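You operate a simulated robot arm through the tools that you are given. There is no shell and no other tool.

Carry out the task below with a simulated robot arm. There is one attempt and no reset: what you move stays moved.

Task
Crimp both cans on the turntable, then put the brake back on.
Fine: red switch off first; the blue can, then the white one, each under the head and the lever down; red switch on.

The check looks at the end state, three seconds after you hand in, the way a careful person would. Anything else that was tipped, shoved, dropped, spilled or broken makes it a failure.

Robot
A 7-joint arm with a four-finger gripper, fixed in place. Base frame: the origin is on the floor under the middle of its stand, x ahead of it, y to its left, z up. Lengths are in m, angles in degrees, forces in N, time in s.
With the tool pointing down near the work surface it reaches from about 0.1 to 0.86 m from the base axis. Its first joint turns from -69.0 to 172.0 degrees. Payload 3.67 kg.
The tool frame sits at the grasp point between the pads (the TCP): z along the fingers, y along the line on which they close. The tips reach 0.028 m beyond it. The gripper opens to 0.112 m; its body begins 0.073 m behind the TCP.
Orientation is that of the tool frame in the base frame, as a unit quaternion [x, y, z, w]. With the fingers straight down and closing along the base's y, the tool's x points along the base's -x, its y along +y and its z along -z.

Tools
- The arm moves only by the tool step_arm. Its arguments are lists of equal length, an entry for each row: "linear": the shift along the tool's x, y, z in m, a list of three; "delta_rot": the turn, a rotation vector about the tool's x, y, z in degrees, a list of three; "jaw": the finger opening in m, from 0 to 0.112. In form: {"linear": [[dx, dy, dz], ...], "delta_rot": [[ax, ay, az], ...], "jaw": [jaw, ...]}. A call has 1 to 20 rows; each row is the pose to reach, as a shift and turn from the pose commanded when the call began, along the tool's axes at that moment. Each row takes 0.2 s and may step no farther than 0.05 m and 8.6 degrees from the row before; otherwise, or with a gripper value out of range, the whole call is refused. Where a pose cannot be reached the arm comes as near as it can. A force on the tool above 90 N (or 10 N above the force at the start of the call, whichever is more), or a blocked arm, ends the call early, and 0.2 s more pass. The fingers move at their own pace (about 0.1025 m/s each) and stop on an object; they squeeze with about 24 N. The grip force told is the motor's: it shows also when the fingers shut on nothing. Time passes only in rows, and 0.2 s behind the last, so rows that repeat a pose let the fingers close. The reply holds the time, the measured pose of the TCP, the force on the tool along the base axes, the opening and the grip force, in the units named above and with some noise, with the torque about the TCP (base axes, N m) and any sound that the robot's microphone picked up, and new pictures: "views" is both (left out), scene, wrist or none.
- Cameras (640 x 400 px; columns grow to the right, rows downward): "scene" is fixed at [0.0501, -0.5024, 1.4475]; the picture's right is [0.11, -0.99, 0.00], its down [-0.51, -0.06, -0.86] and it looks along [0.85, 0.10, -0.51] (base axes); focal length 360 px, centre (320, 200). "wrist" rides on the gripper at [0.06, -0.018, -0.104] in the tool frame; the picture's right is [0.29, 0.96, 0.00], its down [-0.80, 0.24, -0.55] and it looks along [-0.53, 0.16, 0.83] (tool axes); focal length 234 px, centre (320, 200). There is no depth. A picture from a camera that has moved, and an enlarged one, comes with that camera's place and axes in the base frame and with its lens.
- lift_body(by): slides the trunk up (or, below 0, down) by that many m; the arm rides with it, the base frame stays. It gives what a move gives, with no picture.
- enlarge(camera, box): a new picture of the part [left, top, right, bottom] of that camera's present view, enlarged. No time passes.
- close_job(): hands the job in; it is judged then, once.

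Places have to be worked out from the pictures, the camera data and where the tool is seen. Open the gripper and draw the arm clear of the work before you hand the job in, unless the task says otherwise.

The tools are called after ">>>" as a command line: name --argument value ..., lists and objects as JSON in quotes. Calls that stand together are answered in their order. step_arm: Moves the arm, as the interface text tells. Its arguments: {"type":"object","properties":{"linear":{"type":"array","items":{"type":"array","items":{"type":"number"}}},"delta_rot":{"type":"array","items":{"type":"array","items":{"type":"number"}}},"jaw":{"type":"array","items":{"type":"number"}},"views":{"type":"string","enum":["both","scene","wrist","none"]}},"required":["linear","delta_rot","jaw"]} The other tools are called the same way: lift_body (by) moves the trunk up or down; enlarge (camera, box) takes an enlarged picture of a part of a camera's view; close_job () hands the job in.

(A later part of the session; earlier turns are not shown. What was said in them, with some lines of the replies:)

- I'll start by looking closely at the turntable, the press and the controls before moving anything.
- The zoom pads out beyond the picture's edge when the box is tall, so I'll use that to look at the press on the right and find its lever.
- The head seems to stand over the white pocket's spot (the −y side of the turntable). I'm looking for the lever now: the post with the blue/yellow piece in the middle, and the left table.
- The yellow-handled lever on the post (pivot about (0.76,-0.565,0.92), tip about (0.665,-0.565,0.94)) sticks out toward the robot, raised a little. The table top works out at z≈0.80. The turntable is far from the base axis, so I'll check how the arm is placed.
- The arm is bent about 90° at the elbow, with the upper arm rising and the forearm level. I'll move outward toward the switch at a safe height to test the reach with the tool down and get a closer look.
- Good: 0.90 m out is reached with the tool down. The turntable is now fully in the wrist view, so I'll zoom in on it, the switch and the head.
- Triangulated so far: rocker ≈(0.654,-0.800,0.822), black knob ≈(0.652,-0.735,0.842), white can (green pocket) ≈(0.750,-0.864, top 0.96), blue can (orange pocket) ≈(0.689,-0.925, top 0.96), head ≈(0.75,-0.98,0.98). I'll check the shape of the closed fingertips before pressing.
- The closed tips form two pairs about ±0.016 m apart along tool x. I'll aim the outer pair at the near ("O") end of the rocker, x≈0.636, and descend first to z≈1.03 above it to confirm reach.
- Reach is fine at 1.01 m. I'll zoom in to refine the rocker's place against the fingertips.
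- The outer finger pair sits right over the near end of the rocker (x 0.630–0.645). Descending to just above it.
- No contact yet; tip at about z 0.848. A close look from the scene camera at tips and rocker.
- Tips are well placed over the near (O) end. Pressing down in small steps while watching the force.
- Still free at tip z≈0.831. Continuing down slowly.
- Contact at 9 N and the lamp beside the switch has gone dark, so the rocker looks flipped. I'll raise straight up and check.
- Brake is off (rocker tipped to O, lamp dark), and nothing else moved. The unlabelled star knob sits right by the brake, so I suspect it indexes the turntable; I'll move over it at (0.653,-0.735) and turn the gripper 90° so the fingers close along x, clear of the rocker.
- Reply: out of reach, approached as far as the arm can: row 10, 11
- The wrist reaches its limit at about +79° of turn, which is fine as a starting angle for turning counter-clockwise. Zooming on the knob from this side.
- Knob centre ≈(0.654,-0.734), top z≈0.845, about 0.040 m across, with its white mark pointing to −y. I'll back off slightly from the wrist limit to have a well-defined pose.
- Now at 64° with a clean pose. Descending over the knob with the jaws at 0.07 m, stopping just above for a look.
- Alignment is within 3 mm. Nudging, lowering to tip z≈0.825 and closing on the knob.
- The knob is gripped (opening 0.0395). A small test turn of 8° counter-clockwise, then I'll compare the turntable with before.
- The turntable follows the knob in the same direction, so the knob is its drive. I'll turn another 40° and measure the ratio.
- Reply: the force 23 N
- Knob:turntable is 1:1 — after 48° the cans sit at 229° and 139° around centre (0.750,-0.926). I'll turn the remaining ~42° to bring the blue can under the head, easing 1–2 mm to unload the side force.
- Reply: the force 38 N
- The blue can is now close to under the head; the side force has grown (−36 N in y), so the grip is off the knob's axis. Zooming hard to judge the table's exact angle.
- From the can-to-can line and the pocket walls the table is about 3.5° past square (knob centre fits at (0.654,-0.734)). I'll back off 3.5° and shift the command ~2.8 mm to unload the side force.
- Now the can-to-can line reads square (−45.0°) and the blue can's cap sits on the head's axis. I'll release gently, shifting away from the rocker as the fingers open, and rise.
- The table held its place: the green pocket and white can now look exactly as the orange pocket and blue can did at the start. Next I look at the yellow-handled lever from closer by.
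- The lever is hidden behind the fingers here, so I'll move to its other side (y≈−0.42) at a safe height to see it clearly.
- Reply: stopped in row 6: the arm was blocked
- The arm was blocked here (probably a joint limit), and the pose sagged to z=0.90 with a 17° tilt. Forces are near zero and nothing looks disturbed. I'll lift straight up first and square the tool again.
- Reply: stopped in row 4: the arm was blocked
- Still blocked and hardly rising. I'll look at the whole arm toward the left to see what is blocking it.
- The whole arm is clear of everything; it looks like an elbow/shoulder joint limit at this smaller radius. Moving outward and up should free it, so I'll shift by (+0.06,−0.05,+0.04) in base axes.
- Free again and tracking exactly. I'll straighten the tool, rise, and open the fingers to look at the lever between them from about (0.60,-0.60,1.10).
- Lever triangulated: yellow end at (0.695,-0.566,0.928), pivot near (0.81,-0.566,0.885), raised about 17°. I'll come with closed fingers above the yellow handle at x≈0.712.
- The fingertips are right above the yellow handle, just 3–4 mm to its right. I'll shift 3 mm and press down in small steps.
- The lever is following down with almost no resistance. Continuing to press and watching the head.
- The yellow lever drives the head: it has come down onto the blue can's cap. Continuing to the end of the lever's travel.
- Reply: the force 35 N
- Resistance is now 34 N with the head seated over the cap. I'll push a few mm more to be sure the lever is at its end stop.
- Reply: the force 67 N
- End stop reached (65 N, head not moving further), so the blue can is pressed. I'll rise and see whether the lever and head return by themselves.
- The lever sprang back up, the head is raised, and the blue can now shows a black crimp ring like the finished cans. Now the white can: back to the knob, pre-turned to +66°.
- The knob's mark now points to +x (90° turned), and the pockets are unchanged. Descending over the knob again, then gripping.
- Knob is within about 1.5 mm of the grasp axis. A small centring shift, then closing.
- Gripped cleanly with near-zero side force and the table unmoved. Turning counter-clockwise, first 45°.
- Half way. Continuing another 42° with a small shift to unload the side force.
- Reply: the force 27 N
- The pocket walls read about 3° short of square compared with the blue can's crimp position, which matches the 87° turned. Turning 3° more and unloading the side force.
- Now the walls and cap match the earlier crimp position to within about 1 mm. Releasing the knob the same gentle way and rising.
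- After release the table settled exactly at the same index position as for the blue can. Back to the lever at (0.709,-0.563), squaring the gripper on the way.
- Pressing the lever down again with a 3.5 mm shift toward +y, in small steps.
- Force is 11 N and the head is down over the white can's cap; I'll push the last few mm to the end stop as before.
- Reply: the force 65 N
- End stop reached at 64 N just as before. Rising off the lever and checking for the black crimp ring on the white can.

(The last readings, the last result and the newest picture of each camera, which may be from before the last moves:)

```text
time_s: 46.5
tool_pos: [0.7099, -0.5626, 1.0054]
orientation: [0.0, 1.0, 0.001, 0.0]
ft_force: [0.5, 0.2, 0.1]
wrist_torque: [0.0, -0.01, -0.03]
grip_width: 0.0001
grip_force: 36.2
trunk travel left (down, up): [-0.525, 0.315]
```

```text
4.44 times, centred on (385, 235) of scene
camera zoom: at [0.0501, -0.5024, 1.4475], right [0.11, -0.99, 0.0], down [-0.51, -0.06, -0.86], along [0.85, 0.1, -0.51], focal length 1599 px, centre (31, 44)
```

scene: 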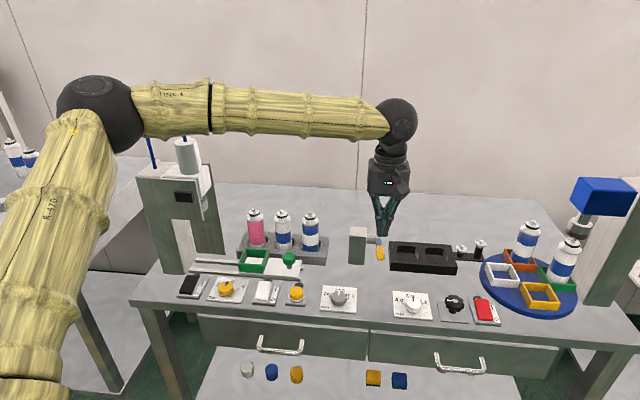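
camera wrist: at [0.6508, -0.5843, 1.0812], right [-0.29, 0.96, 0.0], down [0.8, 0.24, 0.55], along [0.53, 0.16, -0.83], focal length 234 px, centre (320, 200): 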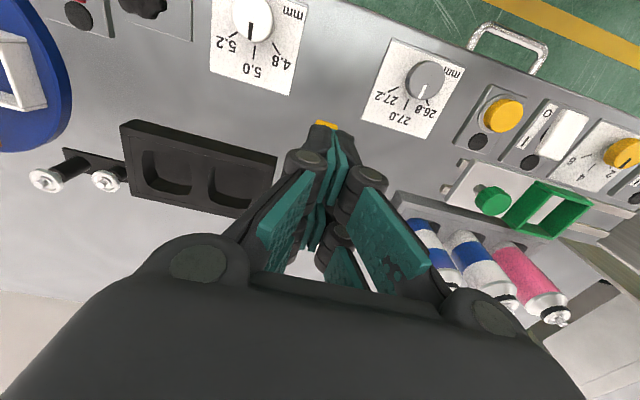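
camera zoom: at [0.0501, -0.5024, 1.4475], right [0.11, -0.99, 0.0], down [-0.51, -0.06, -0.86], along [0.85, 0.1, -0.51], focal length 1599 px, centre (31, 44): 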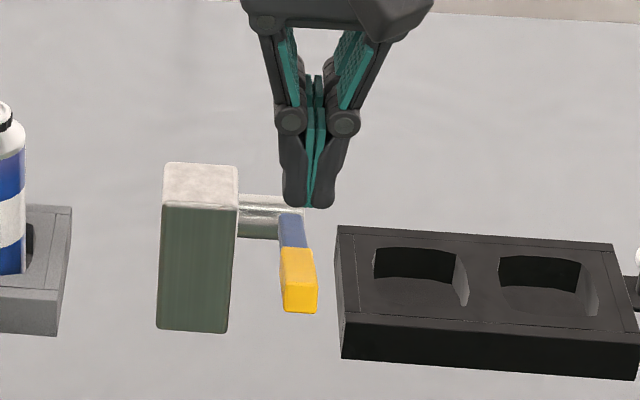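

Both cans now carry the black crimp ring and the lever and head are back up. Last step: the brake. I'll go above the rocker's far ("I") end with the tool tilted 15° outward, so only the near finger pair presses and the lamp beyond it is spared.

>>> step_arm --linear '[[0.004, -0.04, 0], [0.008, -0.08, 0], [0.012, -0.12, 0], [0.016, -0.16, 0], [0.02, -0.2, 0], [0.025, -0.2354, 0.005], [0.025, -0.2354, 0.04]]' --delta_rot '[[0, -2.5, 0], [0, -5, 0], [0, -7.5, 0], [0, -10, 0], [0, -12.5, 0], [0, -15, 0], [0, -15, 0]]' --jaw '[0, 0, 0, 0, 0, 0, 0]' --views "both"

>>> enlarge --camera "scene" --box '[440, 230, 560, 335]'

>>> enlarge --camera "wrist" --box '[230, 80, 410, 200]'

```text
time_s: 48.1
tool_pos: [0.6839, -0.7972, 0.9628]
orientation: [0.0, 0.991, 0.001, 0.13]
ft_force: [0.4, -0.7, 0.2]
wrist_torque: [0.06, 0.02, 0.0]
grip_width: 0.0001
grip_force: 35.8
trunk travel left (down, up): [-0.525, 0.315]
camera wrist: at [0.6005, -0.8149, 1.0475], right [-0.28, 0.96, -0.07], down [0.63, 0.24, 0.74], along [0.73, 0.16, -0.67], focal length 234 px, centre (320, 200)
```

scene: 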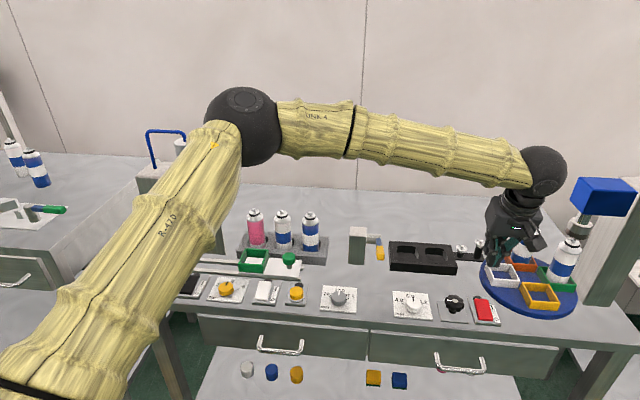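
wrist: 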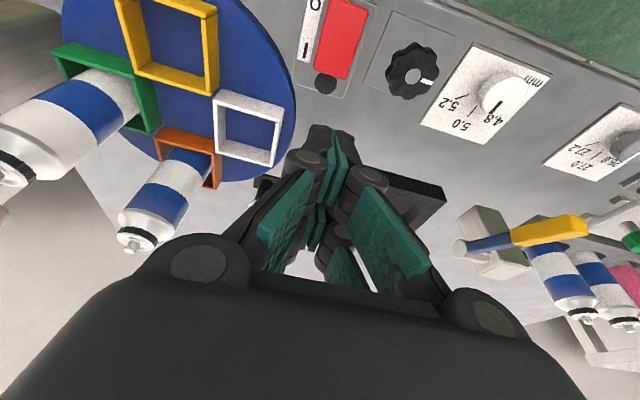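

```text
3.81 times, centred on (500, 282) of scene
camera zoom: at [0.0501, -0.5024, 1.4475], right [0.11, -0.99, 0.0], down [-0.51, -0.06, -0.86], along [0.85, 0.1, -0.51], focal length 1371 px, centre (-366, -114)
```

zoom: 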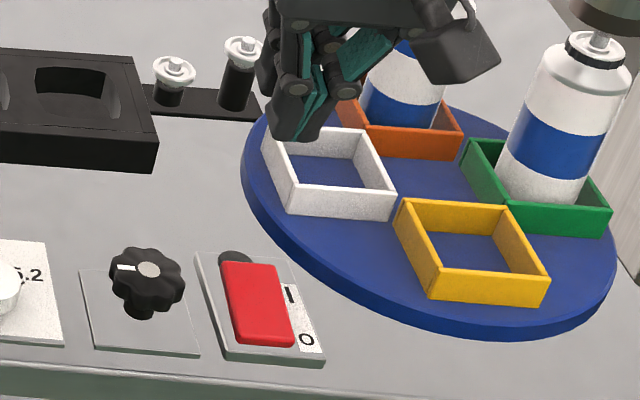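

```text
3.33 times, centred on (320, 140) of wrist
camera zoom: at [0.6005, -0.8149, 1.0475], right [-0.28, 0.96, -0.07], down [0.63, 0.24, 0.74], along [0.73, 0.16, -0.67], focal length 781 px, centre (320, 400)
```

zoom: 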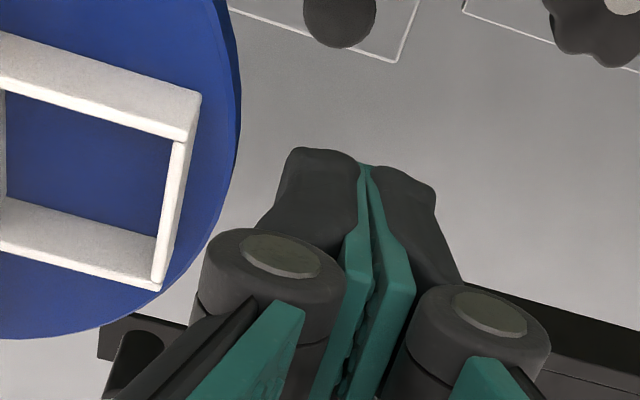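

Lamp is at (0.693,-0.80) and the rocker's far end at x≈0.680; the lowest finger edge will land at x≈0.670, short of the lamp. Descending vertically to just above it.

>>> step_arm --linear '[[0.0104, 0, 0.0386], [0.0181, 0, 0.0676], [0.0233, 0, 0.0869], [0.0251, 0, 0.0937]]' --delta_rot '[[0, 0, 0], [0, 0, 0], [0, 0, 0], [0, 0, 0]]' --jaw '[0, 0, 0, 0]' --views "both"

>>> enlarge --camera "scene" --box '[440, 250, 560, 335]'

>>> enlarge --camera "wrist" --box '[230, 60, 410, 180]'

```text
time_s: 49.1
tool_pos: [0.6845, -0.7966, 0.8693]
orientation: [0.0, 0.991, 0.001, 0.131]
ft_force: [-0.2, 0.0, -0.8]
wrist_torque: [0.01, -0.04, 0.0]
grip_width: 0.0
grip_force: 34.8
trunk travel left (down, up): [-0.525, 0.315]
camera wrist: at [0.6005, -0.8149, 0.9532], right [-0.28, 0.96, -0.07], down [0.63, 0.24, 0.74], along [0.73, 0.16, -0.67], focal length 234 px, centre (320, 200)
```

scene: 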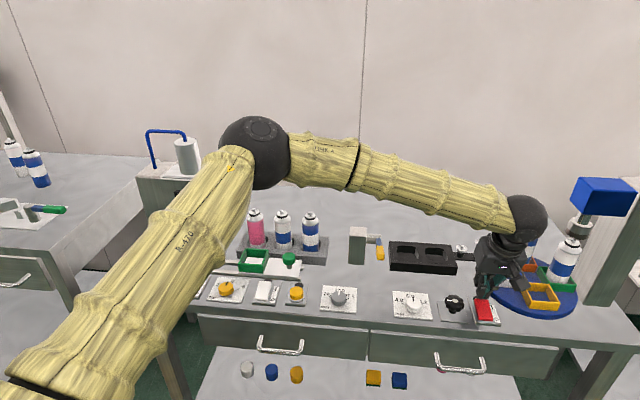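
wrist: 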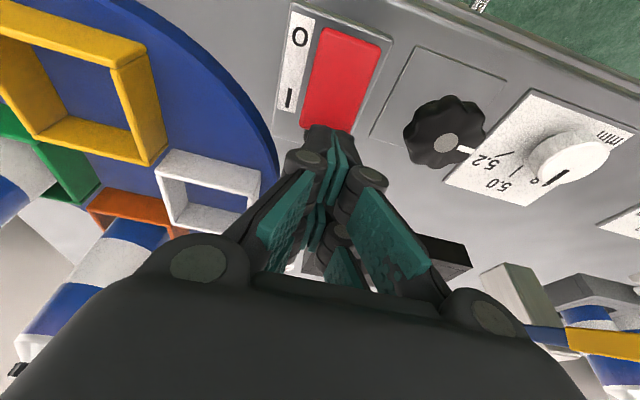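

```text
4.71 times, centred on (500, 292) of scene
camera zoom: at [0.0501, -0.5024, 1.4475], right [0.11, -0.99, 0.0], down [-0.51, -0.06, -0.86], along [0.85, 0.1, -0.51], focal length 1693 px, centre (-527, -235)
```

zoom: 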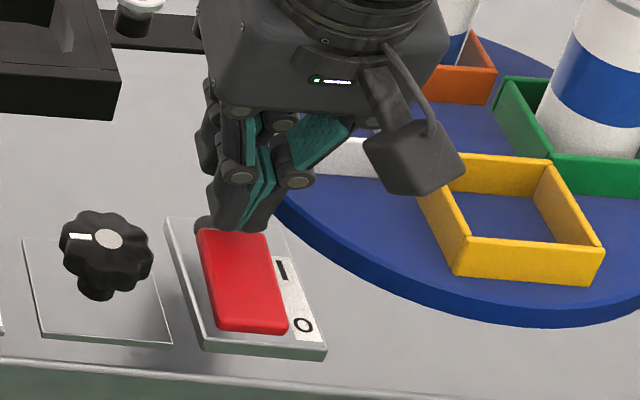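

```text
3.33 times, centred on (320, 120) of wrist
camera zoom: at [0.6005, -0.8149, 0.9532], right [-0.28, 0.96, -0.07], down [0.63, 0.24, 0.74], along [0.73, 0.16, -0.67], focal length 781 px, centre (320, 467)
```

zoom: 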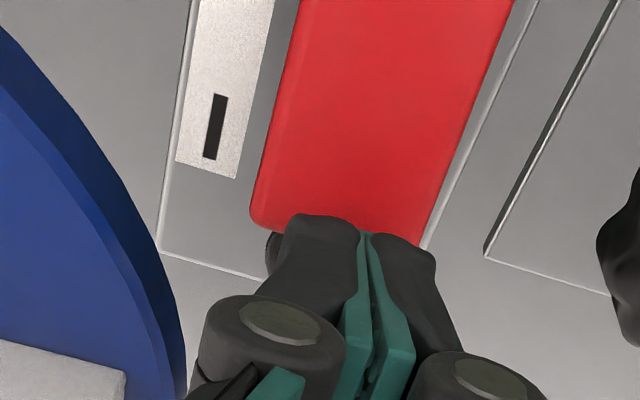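

The near finger edge is over the last ~7 mm of the rocker's far end. I'll shift 2 mm inward and press down in small steps.

>>> step_arm --linear '[[0.0029, 0, 0.0034], [0.0035, 0, 0.0053], [0.004, 0, 0.0072], [0.0045, 0, 0.0092], [0.005, 0, 0.0111], [0.0055, 0, 0.013]]' --delta_rot '[[0, 0, 0], [0, 0, 0], [0, 0, 0], [0, 0, 0], [0, 0, 0], [0, 0, 0]]' --jaw '[0, 0, 0, 0, 0, 0]' --views "scene"

>>> enlarge --camera "scene" --box '[440, 250, 560, 335]'

```text
time_s: 50.5
tool_pos: [0.6821, -0.7964, 0.8545]
orientation: [0.0, 0.991, 0.002, 0.131]
ft_force: [-0.4, 1.2, 0.9]
wrist_torque: [-0.01, 0.02, 0.01]
grip_width: 0.0
grip_force: 35.8
trunk travel left (down, up): [-0.525, 0.315]
```

scene: 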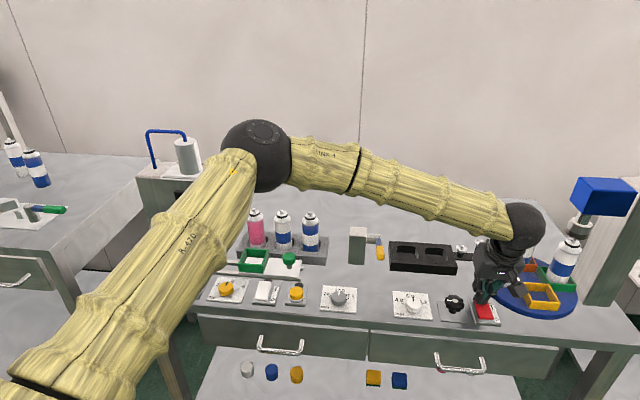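

```text
4.71 times, centred on (500, 292) of scene
camera zoom: at [0.0501, -0.5024, 1.4475], right [0.11, -0.99, 0.0], down [-0.51, -0.06, -0.86], along [0.85, 0.1, -0.51], focal length 1693 px, centre (-527, -235)
```

zoom: 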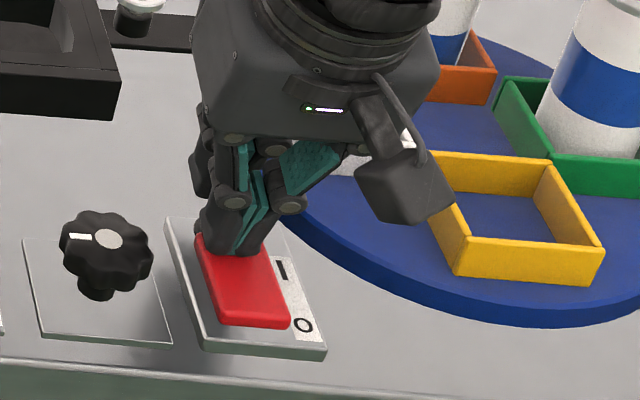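

The rocker has begun to tip back with little force; pressing a few mm more to make sure it latches.

>>> step_arm --linear '[[0.0005, 0, 0.002], [0.001, 0, 0.004], [0.0013, 0, 0.005]]' --delta_rot '[[0, 0, 0], [0, 0, 0], [0, 0, 0]]' --jaw '[0, 0, 0]' --views "scene"

>>> enlarge --camera "scene" --box '[440, 250, 560, 335]'

```text
time_s: 51.3
tool_pos: [0.6815, -0.7961, 0.8535]
orientation: [-0.001, 0.991, -0.001, 0.131]
ft_force: [4.2, -8.2, 18.5]
wrist_torque: [-0.28, 0.19, 0.11]
grip_width: 0.006
grip_force: 35.4
trunk travel left (down, up): [-0.525, 0.315]
```

scene: 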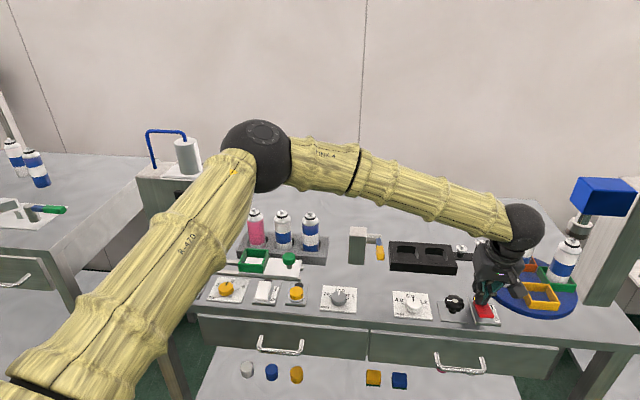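

```text
4.71 times, centred on (500, 292) of scene
camera zoom: at [0.0501, -0.5024, 1.4475], right [0.11, -0.99, 0.0], down [-0.51, -0.06, -0.86], along [0.85, 0.1, -0.51], focal length 1693 px, centre (-527, -235)
```

zoom: 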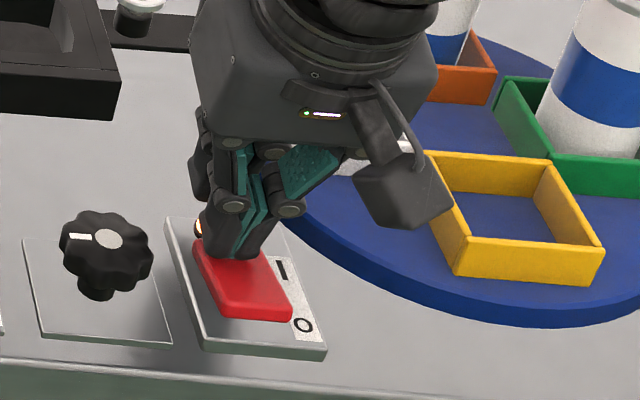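

The lamp is lit again and the rocker is tipped to "I". Rising straight up.

>>> step_arm --linear '[[-0.004, 0, -0.015], [-0.0104, 0, -0.0386], [-0.0207, 0, -0.0773], [-0.0311, 0, -0.116], [-0.0414, 0, -0.1546]]' --delta_rot '[[0, 0, 0], [0, 0, 0], [0, 0, 0], [0, 0, 0], [0, 0, 0]]' --jaw '[0, 0, 0, 0, 0]' --views "both"

>>> enlarge --camera "scene" --box '[430, 200, 600, 335]'

```text
time_s: 52.5
tool_pos: [0.6817, -0.797, 1.0122]
orientation: [0.0, 0.991, 0.0, 0.13]
ft_force: [-0.3, -0.2, 0.2]
wrist_torque: [-0.01, -0.01, 0.0]
grip_width: 0.0
grip_force: 35.8
trunk travel left (down, up): [-0.525, 0.315]
camera wrist: at [0.5983, -0.8142, 1.0959], right [-0.28, 0.96, -0.07], down [0.63, 0.24, 0.74], along [0.73, 0.16, -0.67], focal length 234 px, centre (320, 200)
```

scene: 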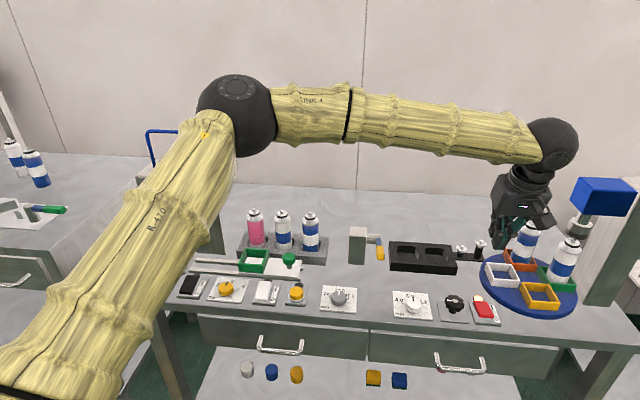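
wrist: 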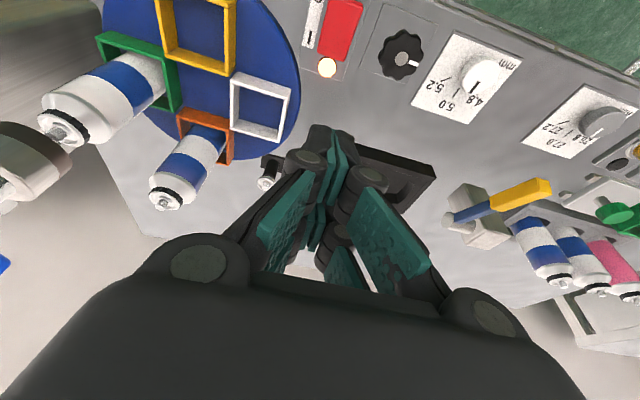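

```text
2.96 times, centred on (515, 268) of scene
camera zoom: at [0.0501, -0.5024, 1.4475], right [0.11, -0.99, 0.0], down [-0.51, -0.06, -0.86], along [0.85, 0.1, -0.51], focal length 1066 px, centre (-258, 0)
```

zoom: 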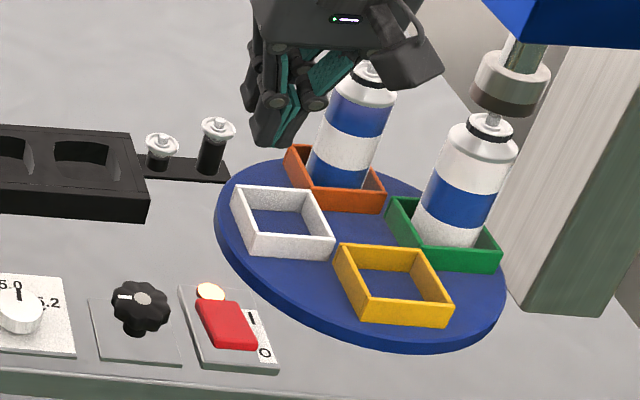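

Brake on: rocker at I, lamp lit, both cans crimped and upright, the knob and table untouched since. Drawing the arm back and up, and opening the gripper.

>>> step_arm --linear '[[0.012, 0.01, -0.038], [0.032, 0.03, -0.07], [0.055, 0.054, -0.1], [0.079, 0.078, -0.13], [0.103, 0.102, -0.16], [0.127, 0.127, -0.19], [0.1492, 0.15, -0.216], [0.1492, 0.15, -0.216]]' --delta_rot '[[0, 0, 0], [0, 2.5, 0], [0, 5, 0], [0, 7.5, 0], [0, 10, 0], [0, 12.5, 0], [0, 15, 0], [0, 15, 0]]' --jaw '[0, 0, 0, 0.02, 0.05, 0.08, 0.112, 0.112]' --views "both"

>>> enlarge --camera "scene" --box '[430, 180, 600, 335]'

>>> enlarge --camera "scene" --box '[130, 150, 430, 340]'

>>> enlarge --camera "scene" --box '[380, 280, 520, 340]'

```text
time_s: 54.3
tool_pos: [0.4811, -0.6499, 1.1823]
orientation: [0.0, 1.0, 0.002, -0.001]
ft_force: [0.6, -0.4, -0.5]
wrist_torque: [-0.01, 0.01, 0.0]
grip_width: 0.112
grip_force: 0.0
trunk travel left (down, up): [-0.525, 0.315]
camera wrist: at [0.4223, -0.6677, 1.2852], right [-0.29, 0.96, 0.0], down [0.8, 0.24, 0.55], along [0.53, 0.16, -0.83], focal length 234 px, centre (320, 200)
```

scene: 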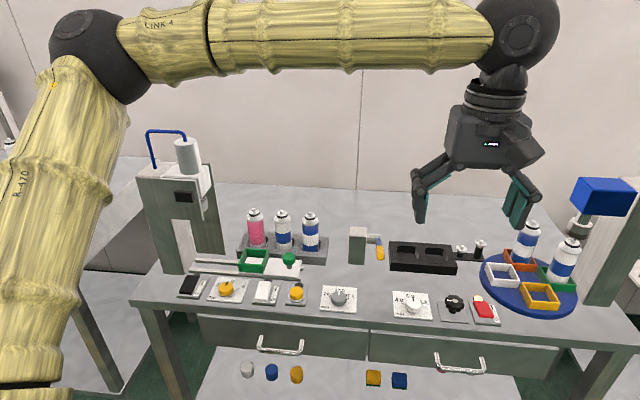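
wrist: 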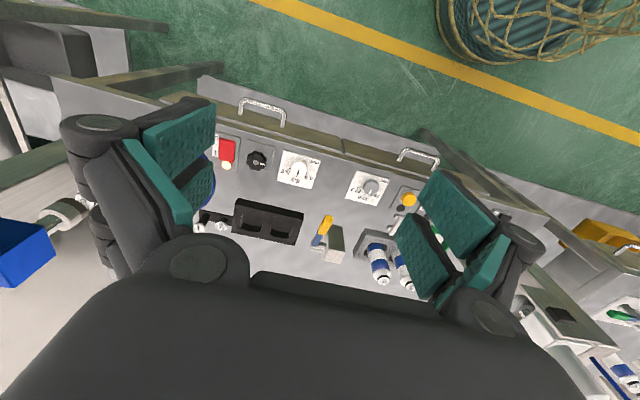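

```text
2.58 times, centred on (515, 258) of scene
camera zoom: at [0.0501, -0.5024, 1.4475], right [0.11, -0.99, 0.0], down [-0.51, -0.06, -0.86], along [0.85, 0.1, -0.51], focal length 928 px, centre (-183, 52)
```

zoom: 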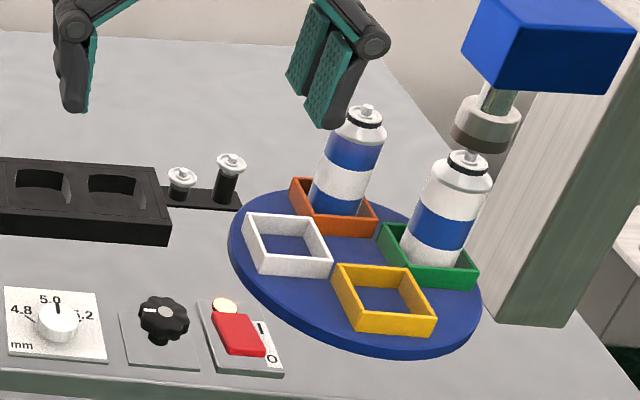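

```text
2.11 times, centred on (280, 245) of scene
camera zoom: at [0.0501, -0.5024, 1.4475], right [0.11, -0.99, 0.0], down [-0.51, -0.06, -0.86], along [0.85, 0.1, -0.51], focal length 757 px, centre (404, 105)
```

zoom: 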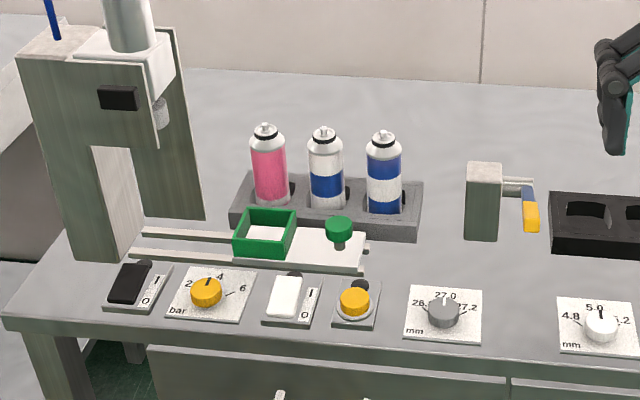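

```text
4.57 times, centred on (450, 310) of scene
camera zoom: at [0.0501, -0.5024, 1.4475], right [0.11, -0.99, 0.0], down [-0.51, -0.06, -0.86], along [0.85, 0.1, -0.51], focal length 1645 px, centre (-274, -303)
```

zoom: 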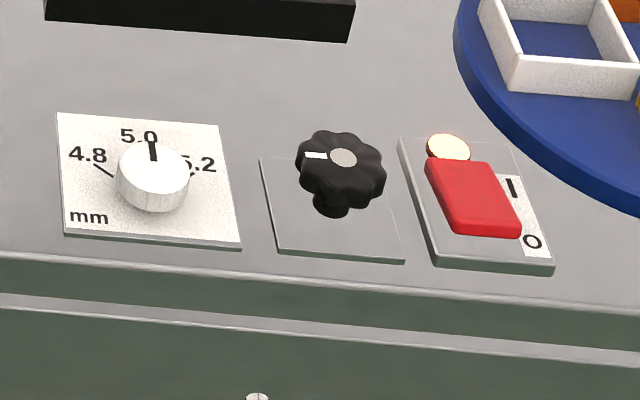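

Everything matches the goal: both cans have crimp rings and stand upright in their pockets, the lever and head are up, the red switch is on with its lamp lit, and the dials, other switches and rack look as they did at the start. The gripper is open and the arm is clear, so I'm handing in.

>>> close_job

```text
The job is handed in.
```

Both cans on the turntable are crimped and the brake is back on. I've handed the job in, but no verdict came back.

- **Order:** I switched the red switch off, crimped the blue can, then the white one, and switched the red switch back on. Its lamp is lit.
- **Crimping:** The star knob by the red switch turns the turntable one-to-one. I brought each can under the head with a quarter turn, then pressed the yellow-handled lever down to its stop. Both cans now show the black crimp ring, and the lever and head came back up by themselves.
- **One hitch:** While I was moving in for a closer look at the lever, the arm got stuck, most likely at a joint limit. The tool sagged over the bench to a height of about 0.90 m. The force readings stayed near zero, and nothing in the pictures looked disturbed.
- **Final state:** Both cans stand upright in their pockets, with the white can still under the head. The star knob sits half a turn from where it started. In the last pictures the dials, other switches and the can rack look unchanged. The gripper is open and the arm is clear of the bench.
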